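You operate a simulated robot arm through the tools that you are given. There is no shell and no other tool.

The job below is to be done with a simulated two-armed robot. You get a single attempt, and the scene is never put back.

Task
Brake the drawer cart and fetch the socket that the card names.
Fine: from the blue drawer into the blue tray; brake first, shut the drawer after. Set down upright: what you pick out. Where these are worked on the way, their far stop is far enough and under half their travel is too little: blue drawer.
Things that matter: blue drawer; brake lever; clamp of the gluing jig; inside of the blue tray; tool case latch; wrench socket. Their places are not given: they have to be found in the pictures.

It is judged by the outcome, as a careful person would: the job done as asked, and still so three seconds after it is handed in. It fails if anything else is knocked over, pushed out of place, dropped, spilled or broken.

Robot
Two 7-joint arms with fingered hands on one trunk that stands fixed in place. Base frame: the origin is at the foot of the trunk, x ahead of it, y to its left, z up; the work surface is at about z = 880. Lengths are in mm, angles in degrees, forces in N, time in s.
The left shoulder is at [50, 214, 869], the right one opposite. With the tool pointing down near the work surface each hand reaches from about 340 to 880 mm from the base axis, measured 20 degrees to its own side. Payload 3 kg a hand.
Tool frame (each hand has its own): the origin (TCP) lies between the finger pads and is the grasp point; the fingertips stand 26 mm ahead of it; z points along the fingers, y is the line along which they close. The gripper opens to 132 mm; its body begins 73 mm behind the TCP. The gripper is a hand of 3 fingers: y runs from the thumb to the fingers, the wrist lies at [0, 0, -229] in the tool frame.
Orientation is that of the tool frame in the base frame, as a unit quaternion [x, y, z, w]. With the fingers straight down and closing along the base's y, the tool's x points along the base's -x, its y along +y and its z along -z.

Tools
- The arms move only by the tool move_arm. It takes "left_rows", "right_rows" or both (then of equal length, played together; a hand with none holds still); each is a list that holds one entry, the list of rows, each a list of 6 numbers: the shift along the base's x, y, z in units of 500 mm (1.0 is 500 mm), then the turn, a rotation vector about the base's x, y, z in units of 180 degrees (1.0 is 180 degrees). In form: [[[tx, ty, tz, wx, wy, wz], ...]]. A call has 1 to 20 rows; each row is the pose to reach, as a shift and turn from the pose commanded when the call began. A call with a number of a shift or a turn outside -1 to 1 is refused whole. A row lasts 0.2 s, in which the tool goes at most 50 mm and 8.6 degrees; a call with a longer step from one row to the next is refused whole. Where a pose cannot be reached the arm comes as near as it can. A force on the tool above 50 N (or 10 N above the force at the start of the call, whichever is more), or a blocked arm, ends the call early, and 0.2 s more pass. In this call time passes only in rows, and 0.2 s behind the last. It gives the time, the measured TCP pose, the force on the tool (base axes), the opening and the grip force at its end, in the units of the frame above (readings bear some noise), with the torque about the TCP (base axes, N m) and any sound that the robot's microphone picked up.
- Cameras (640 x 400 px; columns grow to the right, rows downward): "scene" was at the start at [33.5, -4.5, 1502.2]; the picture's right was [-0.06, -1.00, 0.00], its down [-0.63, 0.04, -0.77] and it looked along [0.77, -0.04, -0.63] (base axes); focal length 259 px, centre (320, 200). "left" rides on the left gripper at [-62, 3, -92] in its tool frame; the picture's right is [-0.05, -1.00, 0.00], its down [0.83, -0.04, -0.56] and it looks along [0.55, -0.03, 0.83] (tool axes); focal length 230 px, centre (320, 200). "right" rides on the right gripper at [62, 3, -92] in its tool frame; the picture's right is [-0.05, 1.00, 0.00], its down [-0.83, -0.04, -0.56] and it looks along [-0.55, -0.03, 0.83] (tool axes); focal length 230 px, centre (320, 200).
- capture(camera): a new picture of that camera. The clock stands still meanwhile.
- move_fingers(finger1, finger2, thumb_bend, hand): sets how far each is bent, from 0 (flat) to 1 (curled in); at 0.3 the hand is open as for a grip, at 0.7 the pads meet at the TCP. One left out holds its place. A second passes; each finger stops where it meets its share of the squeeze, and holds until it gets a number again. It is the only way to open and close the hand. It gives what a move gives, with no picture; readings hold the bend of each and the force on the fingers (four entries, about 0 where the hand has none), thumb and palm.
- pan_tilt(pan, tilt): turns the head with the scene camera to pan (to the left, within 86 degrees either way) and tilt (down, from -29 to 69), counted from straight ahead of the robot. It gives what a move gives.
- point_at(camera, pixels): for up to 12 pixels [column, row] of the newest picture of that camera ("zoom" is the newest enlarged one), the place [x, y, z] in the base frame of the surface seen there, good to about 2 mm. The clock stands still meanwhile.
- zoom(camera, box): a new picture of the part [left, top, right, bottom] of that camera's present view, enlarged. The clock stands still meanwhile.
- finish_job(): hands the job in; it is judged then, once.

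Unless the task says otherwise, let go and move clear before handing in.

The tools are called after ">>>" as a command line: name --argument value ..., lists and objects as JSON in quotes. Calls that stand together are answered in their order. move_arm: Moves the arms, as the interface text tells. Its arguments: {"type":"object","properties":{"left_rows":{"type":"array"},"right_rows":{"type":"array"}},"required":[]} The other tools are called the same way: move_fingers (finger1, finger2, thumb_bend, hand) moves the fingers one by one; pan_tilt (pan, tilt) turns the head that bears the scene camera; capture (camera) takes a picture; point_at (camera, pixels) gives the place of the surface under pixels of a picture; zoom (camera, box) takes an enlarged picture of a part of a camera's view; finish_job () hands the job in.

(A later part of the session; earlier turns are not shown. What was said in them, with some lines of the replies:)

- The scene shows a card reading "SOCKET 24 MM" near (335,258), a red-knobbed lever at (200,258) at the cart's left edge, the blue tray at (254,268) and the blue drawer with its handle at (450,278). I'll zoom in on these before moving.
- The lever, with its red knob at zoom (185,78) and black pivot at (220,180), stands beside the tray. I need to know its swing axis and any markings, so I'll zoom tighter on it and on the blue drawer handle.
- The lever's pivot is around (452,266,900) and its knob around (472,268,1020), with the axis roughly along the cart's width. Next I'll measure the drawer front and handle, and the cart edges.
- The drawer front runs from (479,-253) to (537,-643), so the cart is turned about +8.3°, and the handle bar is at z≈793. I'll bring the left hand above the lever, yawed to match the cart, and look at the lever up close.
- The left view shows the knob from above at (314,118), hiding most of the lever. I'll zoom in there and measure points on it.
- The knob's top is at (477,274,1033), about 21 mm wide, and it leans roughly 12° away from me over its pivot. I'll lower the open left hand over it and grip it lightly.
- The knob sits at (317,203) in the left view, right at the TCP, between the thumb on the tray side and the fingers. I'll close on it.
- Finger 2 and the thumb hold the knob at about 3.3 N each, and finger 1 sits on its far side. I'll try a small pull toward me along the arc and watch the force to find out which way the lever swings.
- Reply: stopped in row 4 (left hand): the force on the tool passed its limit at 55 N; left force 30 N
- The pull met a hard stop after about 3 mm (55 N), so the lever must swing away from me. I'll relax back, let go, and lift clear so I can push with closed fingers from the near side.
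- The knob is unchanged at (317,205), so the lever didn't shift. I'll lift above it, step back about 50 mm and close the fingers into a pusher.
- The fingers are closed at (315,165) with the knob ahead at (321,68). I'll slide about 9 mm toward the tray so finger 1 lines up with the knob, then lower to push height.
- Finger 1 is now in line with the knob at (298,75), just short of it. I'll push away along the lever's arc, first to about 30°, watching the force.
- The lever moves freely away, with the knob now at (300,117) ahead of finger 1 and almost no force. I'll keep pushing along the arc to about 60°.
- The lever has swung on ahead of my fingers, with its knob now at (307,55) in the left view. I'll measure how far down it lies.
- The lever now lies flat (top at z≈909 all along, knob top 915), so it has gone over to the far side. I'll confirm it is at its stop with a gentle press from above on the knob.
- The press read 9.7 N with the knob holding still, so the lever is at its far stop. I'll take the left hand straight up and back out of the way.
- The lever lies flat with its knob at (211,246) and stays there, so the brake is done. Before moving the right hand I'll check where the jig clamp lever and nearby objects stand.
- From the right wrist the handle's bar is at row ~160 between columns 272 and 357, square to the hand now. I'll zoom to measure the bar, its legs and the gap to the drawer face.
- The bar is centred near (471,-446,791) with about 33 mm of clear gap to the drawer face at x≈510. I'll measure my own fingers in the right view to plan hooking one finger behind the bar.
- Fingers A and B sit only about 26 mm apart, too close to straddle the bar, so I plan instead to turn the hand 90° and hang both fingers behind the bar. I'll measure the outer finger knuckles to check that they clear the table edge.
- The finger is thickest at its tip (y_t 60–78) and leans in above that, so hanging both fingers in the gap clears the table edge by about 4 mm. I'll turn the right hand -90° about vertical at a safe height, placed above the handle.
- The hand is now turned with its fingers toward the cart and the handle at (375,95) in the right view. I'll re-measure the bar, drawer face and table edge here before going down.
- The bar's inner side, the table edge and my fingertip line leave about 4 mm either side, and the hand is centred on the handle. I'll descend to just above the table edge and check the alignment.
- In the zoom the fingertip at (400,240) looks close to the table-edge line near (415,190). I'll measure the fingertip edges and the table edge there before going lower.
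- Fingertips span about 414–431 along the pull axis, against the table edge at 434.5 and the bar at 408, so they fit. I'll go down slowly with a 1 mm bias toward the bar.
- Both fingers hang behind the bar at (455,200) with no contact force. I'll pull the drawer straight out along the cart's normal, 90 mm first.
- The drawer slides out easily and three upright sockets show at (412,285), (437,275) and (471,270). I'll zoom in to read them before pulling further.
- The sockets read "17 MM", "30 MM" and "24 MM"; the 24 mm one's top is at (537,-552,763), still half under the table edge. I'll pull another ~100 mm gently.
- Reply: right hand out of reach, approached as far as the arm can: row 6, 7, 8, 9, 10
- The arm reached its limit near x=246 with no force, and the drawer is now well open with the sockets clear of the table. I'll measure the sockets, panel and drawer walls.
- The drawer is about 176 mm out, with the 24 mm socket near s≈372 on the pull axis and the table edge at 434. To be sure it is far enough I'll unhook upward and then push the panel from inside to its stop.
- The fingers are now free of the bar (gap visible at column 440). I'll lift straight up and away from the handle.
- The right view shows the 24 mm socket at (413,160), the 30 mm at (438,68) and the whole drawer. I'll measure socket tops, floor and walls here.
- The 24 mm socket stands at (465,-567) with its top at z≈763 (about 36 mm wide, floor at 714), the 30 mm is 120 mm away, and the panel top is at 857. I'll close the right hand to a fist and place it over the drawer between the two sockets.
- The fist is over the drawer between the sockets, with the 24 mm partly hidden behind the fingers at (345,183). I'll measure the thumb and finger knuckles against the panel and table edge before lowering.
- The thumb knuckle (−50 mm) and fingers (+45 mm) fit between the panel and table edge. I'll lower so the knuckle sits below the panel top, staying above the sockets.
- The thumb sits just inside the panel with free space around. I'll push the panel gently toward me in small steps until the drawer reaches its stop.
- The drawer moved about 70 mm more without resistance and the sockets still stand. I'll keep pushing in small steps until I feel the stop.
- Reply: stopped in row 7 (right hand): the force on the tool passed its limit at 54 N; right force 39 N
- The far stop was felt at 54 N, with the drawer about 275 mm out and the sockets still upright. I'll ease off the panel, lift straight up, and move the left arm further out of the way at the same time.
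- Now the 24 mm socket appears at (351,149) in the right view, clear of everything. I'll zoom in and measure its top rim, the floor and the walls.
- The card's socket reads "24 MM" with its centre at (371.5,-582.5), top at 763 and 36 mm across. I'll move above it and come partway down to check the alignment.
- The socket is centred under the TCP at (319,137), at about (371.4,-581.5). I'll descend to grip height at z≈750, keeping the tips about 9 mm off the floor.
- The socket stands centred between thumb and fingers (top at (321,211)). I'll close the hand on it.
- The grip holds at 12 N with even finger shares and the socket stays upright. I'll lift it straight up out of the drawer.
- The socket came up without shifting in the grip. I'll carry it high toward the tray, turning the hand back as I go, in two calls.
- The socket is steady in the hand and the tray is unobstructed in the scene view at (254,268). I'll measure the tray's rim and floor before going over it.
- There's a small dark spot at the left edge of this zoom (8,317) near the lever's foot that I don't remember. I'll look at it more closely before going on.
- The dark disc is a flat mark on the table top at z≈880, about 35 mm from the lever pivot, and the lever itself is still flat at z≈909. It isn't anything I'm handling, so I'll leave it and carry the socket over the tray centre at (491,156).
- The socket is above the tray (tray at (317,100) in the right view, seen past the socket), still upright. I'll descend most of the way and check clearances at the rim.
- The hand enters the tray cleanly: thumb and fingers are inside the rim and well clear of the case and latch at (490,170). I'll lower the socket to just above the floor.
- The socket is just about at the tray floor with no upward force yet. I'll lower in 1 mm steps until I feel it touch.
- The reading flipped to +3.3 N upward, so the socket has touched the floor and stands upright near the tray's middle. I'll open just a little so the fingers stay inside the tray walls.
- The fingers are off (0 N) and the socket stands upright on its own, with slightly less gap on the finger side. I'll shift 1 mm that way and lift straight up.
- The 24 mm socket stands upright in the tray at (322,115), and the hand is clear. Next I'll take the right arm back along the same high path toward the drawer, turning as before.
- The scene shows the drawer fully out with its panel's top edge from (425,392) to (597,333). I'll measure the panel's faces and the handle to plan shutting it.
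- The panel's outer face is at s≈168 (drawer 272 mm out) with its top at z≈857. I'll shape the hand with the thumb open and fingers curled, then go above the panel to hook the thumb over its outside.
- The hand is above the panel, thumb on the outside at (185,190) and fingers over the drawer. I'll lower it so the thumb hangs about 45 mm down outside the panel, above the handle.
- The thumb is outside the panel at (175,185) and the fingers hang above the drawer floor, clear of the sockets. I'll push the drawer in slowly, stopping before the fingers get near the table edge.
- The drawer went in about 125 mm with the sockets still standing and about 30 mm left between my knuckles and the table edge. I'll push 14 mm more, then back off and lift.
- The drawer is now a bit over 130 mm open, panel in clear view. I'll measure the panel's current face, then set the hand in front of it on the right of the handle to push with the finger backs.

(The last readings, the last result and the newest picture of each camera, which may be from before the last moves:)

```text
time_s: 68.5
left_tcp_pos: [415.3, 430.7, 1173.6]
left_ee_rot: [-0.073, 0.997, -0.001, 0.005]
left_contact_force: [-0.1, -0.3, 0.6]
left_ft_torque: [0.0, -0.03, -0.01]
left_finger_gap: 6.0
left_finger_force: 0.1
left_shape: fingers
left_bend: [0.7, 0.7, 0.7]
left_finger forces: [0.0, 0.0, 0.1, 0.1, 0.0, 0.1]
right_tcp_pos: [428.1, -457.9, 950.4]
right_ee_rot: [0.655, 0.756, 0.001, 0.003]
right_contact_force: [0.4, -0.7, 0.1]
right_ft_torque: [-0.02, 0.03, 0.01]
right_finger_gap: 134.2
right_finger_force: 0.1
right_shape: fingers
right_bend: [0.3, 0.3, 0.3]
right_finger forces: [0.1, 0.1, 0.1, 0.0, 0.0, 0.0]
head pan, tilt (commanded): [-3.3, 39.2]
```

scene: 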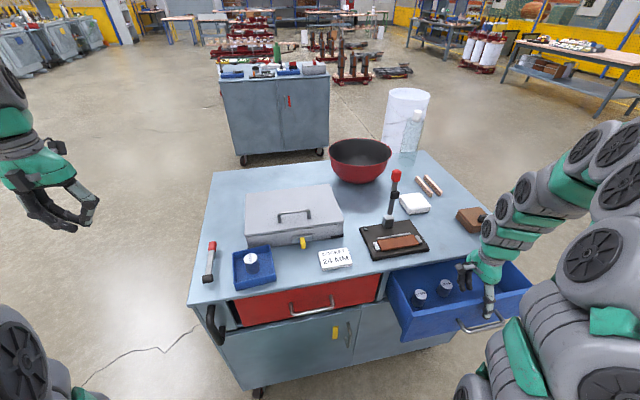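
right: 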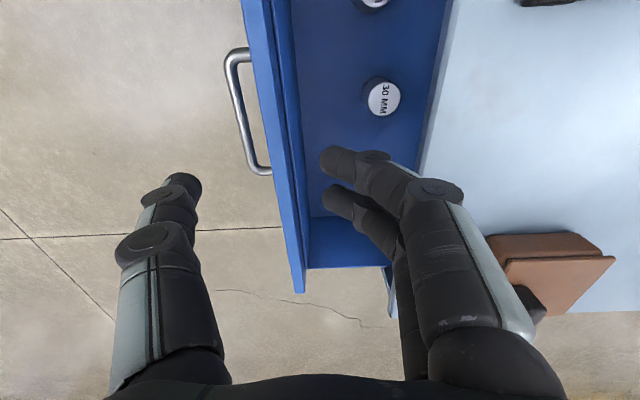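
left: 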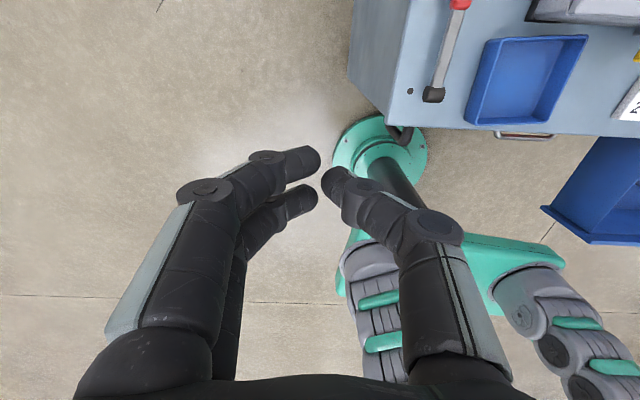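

The panel's outer face is at s≈310, so 130 mm remain. I'll move in front of the panel's right part, clear of the handle, and come down.

>>> move_arm --right_rows '[[[-0.047, -0.0576, 0, 0, 0, 0], [-0.094, -0.1152, 0, 0, 0, 0], [-0.141, -0.1728, 0, 0, 0, 0], [-0.188, -0.2304, 0, 0, 0, 0], [-0.235, -0.288, 0, 0, 0, 0], [-0.235, -0.288, -0.06, 0, 0, 0], [-0.235, -0.288, -0.1, 0, 0, 0]]]'

>>> capture --camera "right"

>>> zoom --camera "scene" --box '[370, 230, 600, 380]'

```text
time_s: 70.1
left_tcp_pos: [414.5, 432.0, 1174.1]
left_ee_rot: [-0.073, 0.997, 0.0, 0.005]
left_contact_force: [0.4, -0.7, 0.3]
left_ft_torque: [0.0, 0.03, 0.02]
left_finger_gap: 6.0
left_finger_force: 0.2
left_shape: fingers
left_bend: [0.7, 0.7, 0.7]
left_finger forces: [0.0, 0.0, 0.0, 0.0, 0.0, 0.1]
right_tcp_pos: [309.1, -601.8, 900.9]
right_ee_rot: [0.653, 0.758, 0.002, 0.002]
right_contact_force: [0.1, -0.3, 0.7]
right_ft_torque: [-0.01, 0.0, 0.01]
right_finger_gap: 133.9
right_finger_force: 0.1
right_shape: fingers
right_bend: [0.3, 0.3, 0.3]
right_finger forces: [0.1, 0.1, 0.0, 0.0, 0.1, 0.0]
head pan, tilt (commanded): [-3.3, 39.2]
```

```text
taken
```

right: 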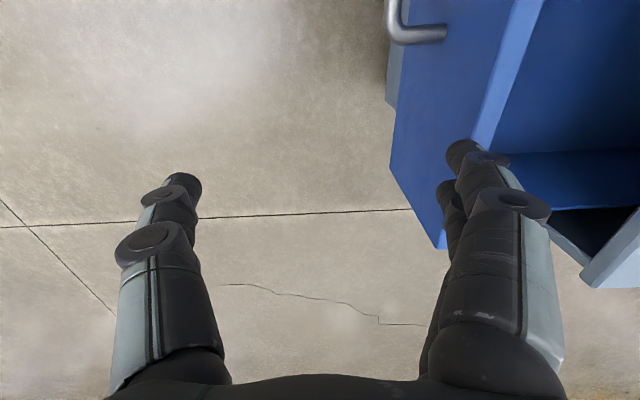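

```text
2.67 times, centred on (485, 305) of scene
```

zoom: 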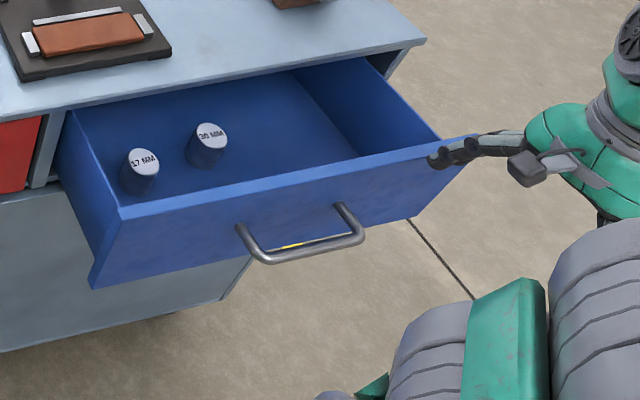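

The fingertips hang just in front of the panel with about 13 mm of clearance, right of the handle. I'll lower them to z≈800.

>>> move_arm --right_rows '[[[0, 0, -0.05, 0, 0, 0], [0, 0, -0.1, 0, 0, 0], [0, 0, -0.15, 0, 0, 0], [0, 0, -0.2, 0, 0, 0]]]'

>>> capture --camera "right"

```text
time_s: 71.1
left_tcp_pos: [416.0, 430.7, 1174.1]
left_ee_rot: [-0.072, 0.997, 0.0, 0.005]
left_contact_force: [0.0, 0.0, -0.2]
left_ft_torque: [-0.01, 0.01, 0.01]
left_finger_gap: 6.1
left_finger_force: 0.1
left_shape: fingers
left_bend: [0.7, 0.7, 0.7]
left_finger forces: [0.0, 0.1, 0.0, 0.1, 0.0, 0.1]
right_tcp_pos: [309.4, -601.2, 801.7]
right_ee_rot: [0.654, 0.756, 0.001, 0.004]
right_contact_force: [0.6, -0.1, 0.3]
right_ft_torque: [0.01, -0.01, 0.01]
right_finger_gap: 134.3
right_finger_force: 0.1
right_shape: fingers
right_bend: [0.3, 0.3, 0.3]
right_finger forces: [0.0, 0.0, 0.0, 0.1, 0.0, 0.0]
head pan, tilt (commanded): [-3.3, 39.2]
```

```text
taken
```

right: 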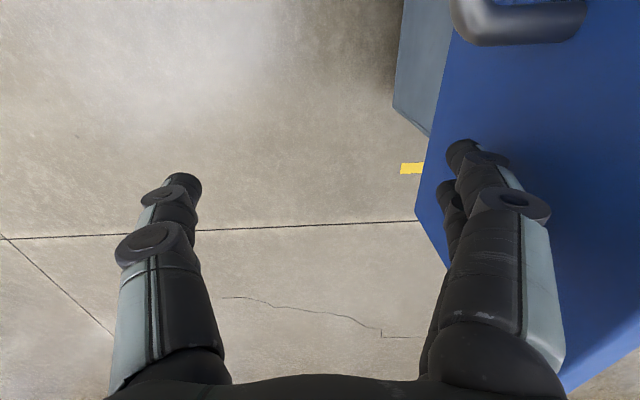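

The finger backs are just in front of the panel, clear of the handle at (515,20). I'll push the drawer in slowly, most of the remaining way.

>>> move_arm --right_rows '[[[0.0119, 0.0017, 0, 0, 0, 0], [0.0238, 0.0035, 0, 0, 0, 0], [0.0376, 0.0055, 0, 0, 0, 0], [0.0534, 0.0078, 0, 0, 0, 0], [0.0693, 0.0101, 0, 0, 0, 0], [0.0851, 0.0124, 0, 0, 0, 0], [0.1009, 0.0147, 0, 0, 0, 0], [0.1168, 0.0171, 0, 0, 0, 0], [0.1326, 0.0194, 0, 0, 0, 0], [0.1484, 0.0217, 0, 0, 0, 0], [0.1643, 0.024, 0, 0, 0, 0], [0.1801, 0.0263, 0, 0, 0, 0], [0.1959, 0.0286, 0, 0, 0, 0], [0.2117, 0.0309, 0, 0, 0, 0], [0.2276, 0.0332, 0, 0, 0, 0], [0.2434, 0.0355, 0, 0, 0, 0], [0.2573, 0.0376, 0, 0, 0, 0]]]'

>>> capture --camera "right"

>>> zoom --camera "scene" --box '[370, 220, 570, 350]'

```text
time_s: 74.7
left_tcp_pos: [414.5, 432.0, 1173.7]
left_ee_rot: [-0.073, 0.997, 0.0, 0.006]
left_contact_force: [0.3, 0.1, 0.4]
left_ft_torque: [0.0, 0.0, -0.03]
left_finger_gap: 5.9
left_finger_force: 0.0
left_shape: fingers
left_bend: [0.7, 0.7, 0.7]
left_finger forces: [0.1, 0.0, 0.0, 0.1, 0.0, 0.0]
right_tcp_pos: [439.0, -583.1, 800.1]
right_ee_rot: [0.654, 0.756, 0.002, 0.004]
right_contact_force: [0.6, -0.1, -0.1]
right_ft_torque: [0.0, -0.01, -0.02]
right_finger_gap: 134.4
right_finger_force: 0.1
right_shape: fingers
right_bend: [0.3, 0.3, 0.3]
right_finger forces: [0.1, 0.0, 0.0, 0.0, 0.0, 0.1]
head pan, tilt (commanded): [-3.3, 39.2]
```

```text
taken
```

right: 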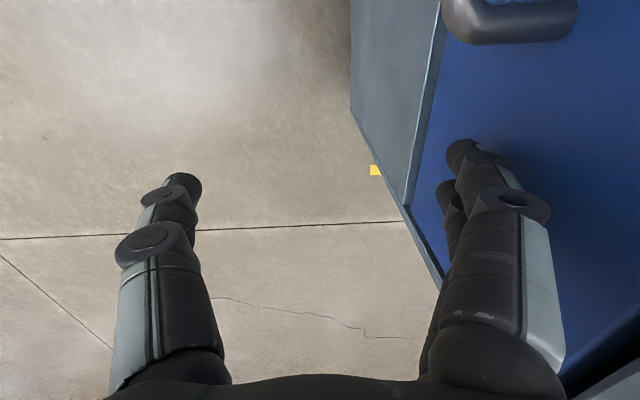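

```text
3.08 times, centred on (470, 285) of scene
```

zoom: 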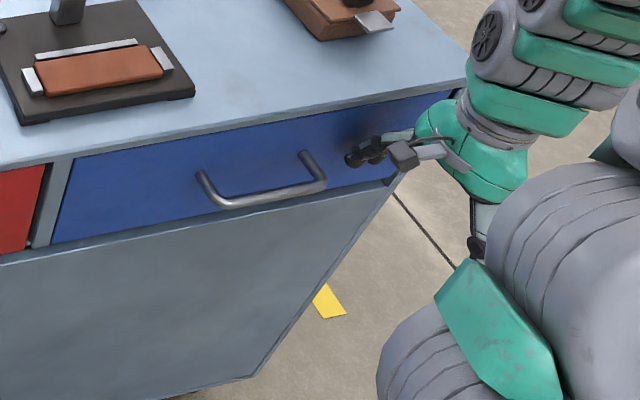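

The drawer is nearly flush. I'll finish with 2 mm steps until it is felt against its closed stop.

>>> move_arm --right_rows '[[[0.004, 0.0006, 0, 0, 0, 0], [0.0079, 0.0012, 0, 0, 0, 0], [0.0119, 0.0017, 0, 0, 0, 0], [0.0158, 0.0023, 0, 0, 0, 0], [0.0198, 0.0029, 0, 0, 0, 0], [0.0238, 0.0035, 0, 0, 0, 0]]]'

>>> point_at --camera "scene" --pixels '[[420, 280]]'

>>> zoom --camera "scene" --box '[370, 220, 570, 350]'

>>> point_at --camera "zoom" --pixels '[[100, 190], [260, 160], [330, 130], [430, 105], [100, 225]]'

```text
time_s: 76.1
left_tcp_pos: [415.6, 430.7, 1174.7]
left_ee_rot: [-0.071, 0.997, 0.002, 0.005]
left_contact_force: [-0.1, 0.0, 0.2]
left_ft_torque: [0.02, 0.01, -0.03]
left_finger_gap: 5.7
left_finger_force: 0.1
left_shape: fingers
left_bend: [0.7, 0.7, 0.7]
left_finger forces: [0.0, 0.0, 0.1, 0.1, 0.0, 0.0]
right_tcp_pos: [449.3, -580.5, 801.2]
right_ee_rot: [0.654, 0.756, 0.002, 0.002]
right_contact_force: [-6.1, -1.5, 2.3]
right_ft_torque: [0.02, -0.07, -0.04]
right_finger_gap: 131.0
right_finger_force: 2.7
right_shape: fingers
right_bend: [0.32, 0.32, 0.3]
right_finger forces: [2.6, 2.6, 0.0, 0.1, 0.1, 0.1]
head pan, tilt (commanded): [-3.3, 39.2]
```

```text
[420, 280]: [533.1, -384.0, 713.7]
```

```text
3.08 times, centred on (470, 285) of scene
```

zoom: 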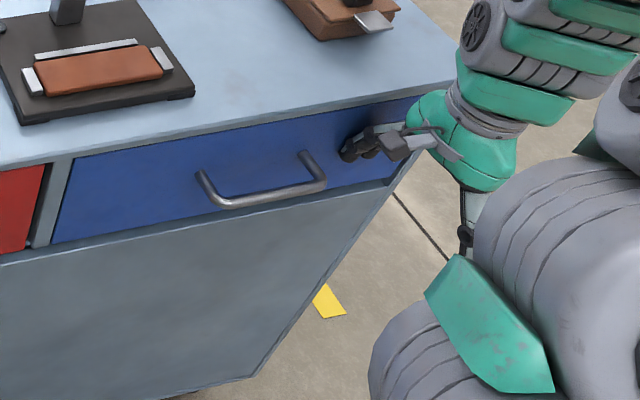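

```text
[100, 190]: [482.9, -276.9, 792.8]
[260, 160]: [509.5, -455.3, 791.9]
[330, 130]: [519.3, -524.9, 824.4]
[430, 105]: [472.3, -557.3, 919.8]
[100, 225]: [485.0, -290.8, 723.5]
```

The face is back at s≈438, the same as the shut drawer at the start, and 6 N shows it bearing on the stop. I'll press 4 mm more to be sure, then back off.

>>> move_arm --right_rows '[[[0.004, 0.0006, 0, 0, 0, 0], [0.0079, 0.0012, 0, 0, 0, 0]]]'

>>> zoom --camera "scene" --box '[370, 220, 570, 350]'

>>> point_at --camera "zoom" --pixels '[[100, 190], [260, 160], [330, 130], [100, 225], [200, 220]]'

```text
time_s: 76.7
left_tcp_pos: [415.6, 430.5, 1174.2]
left_ee_rot: [-0.071, 0.997, 0.0, 0.005]
left_contact_force: [-0.3, -0.7, 0.1]
left_ft_torque: [0.01, 0.0, 0.01]
left_finger_gap: 6.1
left_finger_force: 0.1
left_shape: fingers
left_bend: [0.7, 0.7, 0.7]
left_finger forces: [0.1, 0.1, 0.0, 0.0, 0.1, 0.1]
right_tcp_pos: [454.8, -580.7, 801.3]
right_ee_rot: [0.654, 0.757, 0.0, 0.003]
right_contact_force: [-8.6, -2.1, 3.5]
right_ft_torque: [-0.01, -0.05, -0.1]
right_finger_gap: 127.3
right_finger_force: 5.1
right_shape: fingers
right_bend: [0.35, 0.35, 0.3]
right_finger forces: [5.0, 5.0, 0.1, 0.0, 0.0, 0.0]
head pan, tilt (commanded): [-3.3, 39.2]
```

```text
3.08 times, centred on (470, 285) of scene
```

zoom: 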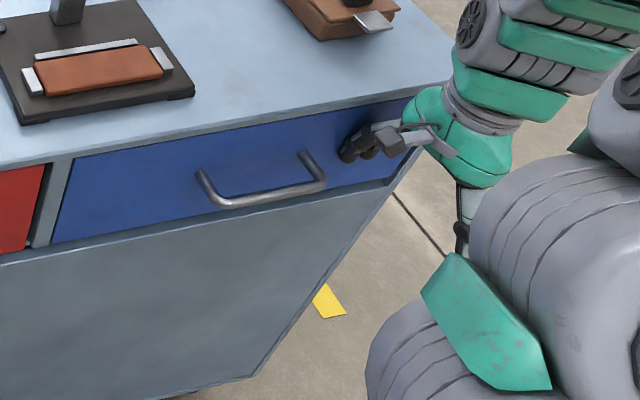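

```text
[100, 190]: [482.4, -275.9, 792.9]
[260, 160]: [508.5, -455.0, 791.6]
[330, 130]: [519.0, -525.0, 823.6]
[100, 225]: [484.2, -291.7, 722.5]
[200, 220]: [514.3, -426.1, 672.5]
```

The face hasn't moved further (s≈438) while the press rose to 9 N, so the drawer is shut. I'll back away from it and lift the hand clear.

>>> move_arm --right_rows '[[[-0.02, -0.003, 0, 0, 0, 0], [-0.06, -0.0088, 0, 0, 0, 0], [-0.1, -0.0146, 0, 0, 0, 0], [-0.1, -0.0146, 0.08, 0, 0, 0], [-0.1, -0.0146, 0.17, 0, 0, 0], [-0.1, -0.0146, 0.26, 0, 0, 0], [-0.1, -0.0146, 0.35, 0, 0, 0], [-0.1, -0.0146, 0.44, 0, 0, 0]]]'

>>> capture --camera "scene"

>>> capture --camera "right"

>>> zoom --camera "scene" --box '[180, 220, 300, 310]'

>>> zoom --camera "scene" --box '[340, 160, 530, 310]'

```text
time_s: 78.5
left_tcp_pos: [415.4, 430.9, 1173.6]
left_ee_rot: [-0.071, 0.997, 0.001, 0.006]
left_contact_force: [0.6, 0.2, 0.2]
left_ft_torque: [-0.01, 0.01, -0.01]
left_finger_gap: 5.9
left_finger_force: 0.1
left_shape: fingers
left_bend: [0.7, 0.7, 0.7]
left_finger forces: [0.0, 0.1, 0.1, 0.0, 0.0, 0.0]
right_tcp_pos: [406.1, -588.0, 1023.3]
right_ee_rot: [0.654, 0.756, 0.001, 0.004]
right_contact_force: [-0.1, 0.0, -0.2]
right_ft_torque: [0.0, 0.0, 0.01]
right_finger_gap: 134.7
right_finger_force: 0.2
right_shape: fingers
right_bend: [0.3, 0.3, 0.3]
right_finger forces: [0.1, 0.2, 0.0, 0.0, 0.1, 0.0]
head pan, tilt (commanded): [-3.3, 39.2]
```

```text
taken
```

scene: 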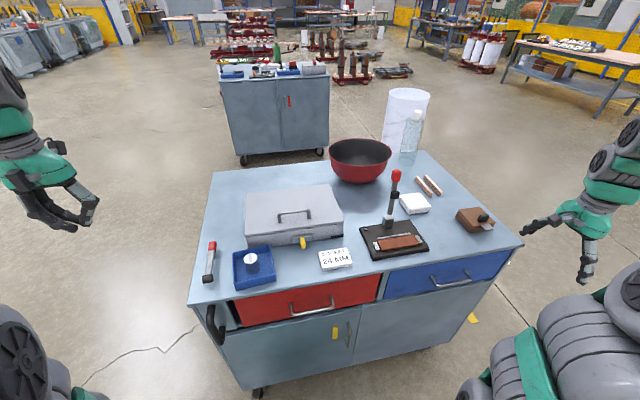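

```text
taken
```

right: 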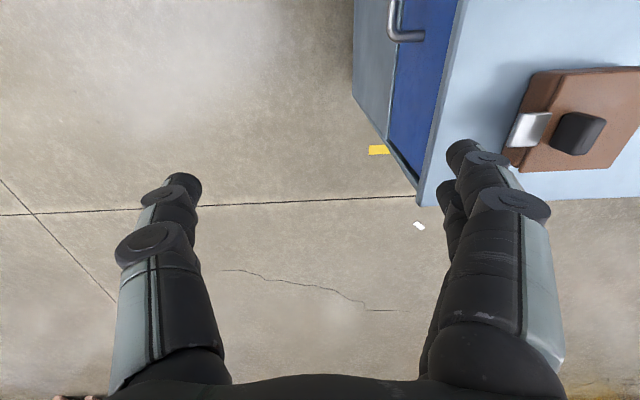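

```text
4.44 times, centred on (240, 265) of scene
```

zoom: 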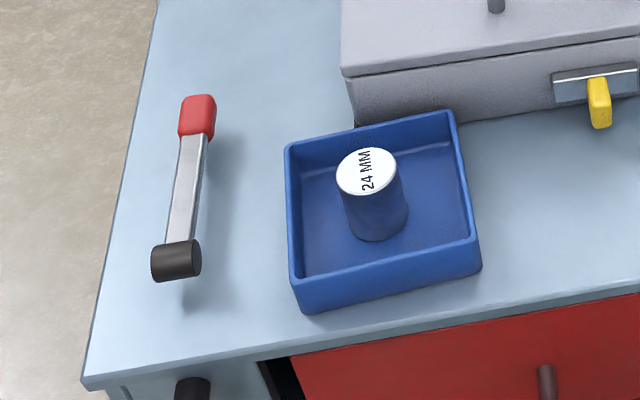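

```text
2.67 times, centred on (435, 235) of scene
```

zoom: 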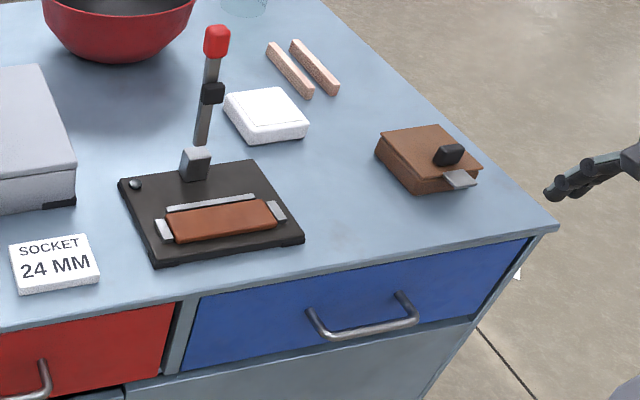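

Everything checks out: the brake lever is flat at zoom (190,180), the 24 mm socket stands upright in the blue tray at (372,195), and the blue drawer is flush. The jig clamp, latch and other items are where they were, and both hands are clear, so I'm handing in.

>>> finish_job

```text
The job is handed in.
```

The job is handed in: the cart is braked, and the 24 mm socket named on the card stands upright in the blue tray.

- **Brake:** I pushed the lever beside the tray away from me until it lay flat, and a light press confirmed it was at its stop. My first small pull went the wrong way. It met a hard stop at 55 N, moved nothing, and I released it.
- **Drawer:** I braked first, then opened the blue drawer to its far stop, about 272 mm out. Once the socket was in the tray I shut it again, and its face is back where it was at the start.
- **Other items:** In the last pictures the 17 mm and 30 mm sockets were still standing before the drawer closed over them. The jig clamp, tool case latch and everything else on the cart looked unmoved.

While the drawer was open, a small dark spot showed on the table near the brake lever. It was gone once the drawer was shut. I don't know what it was, and I didn't touch it.
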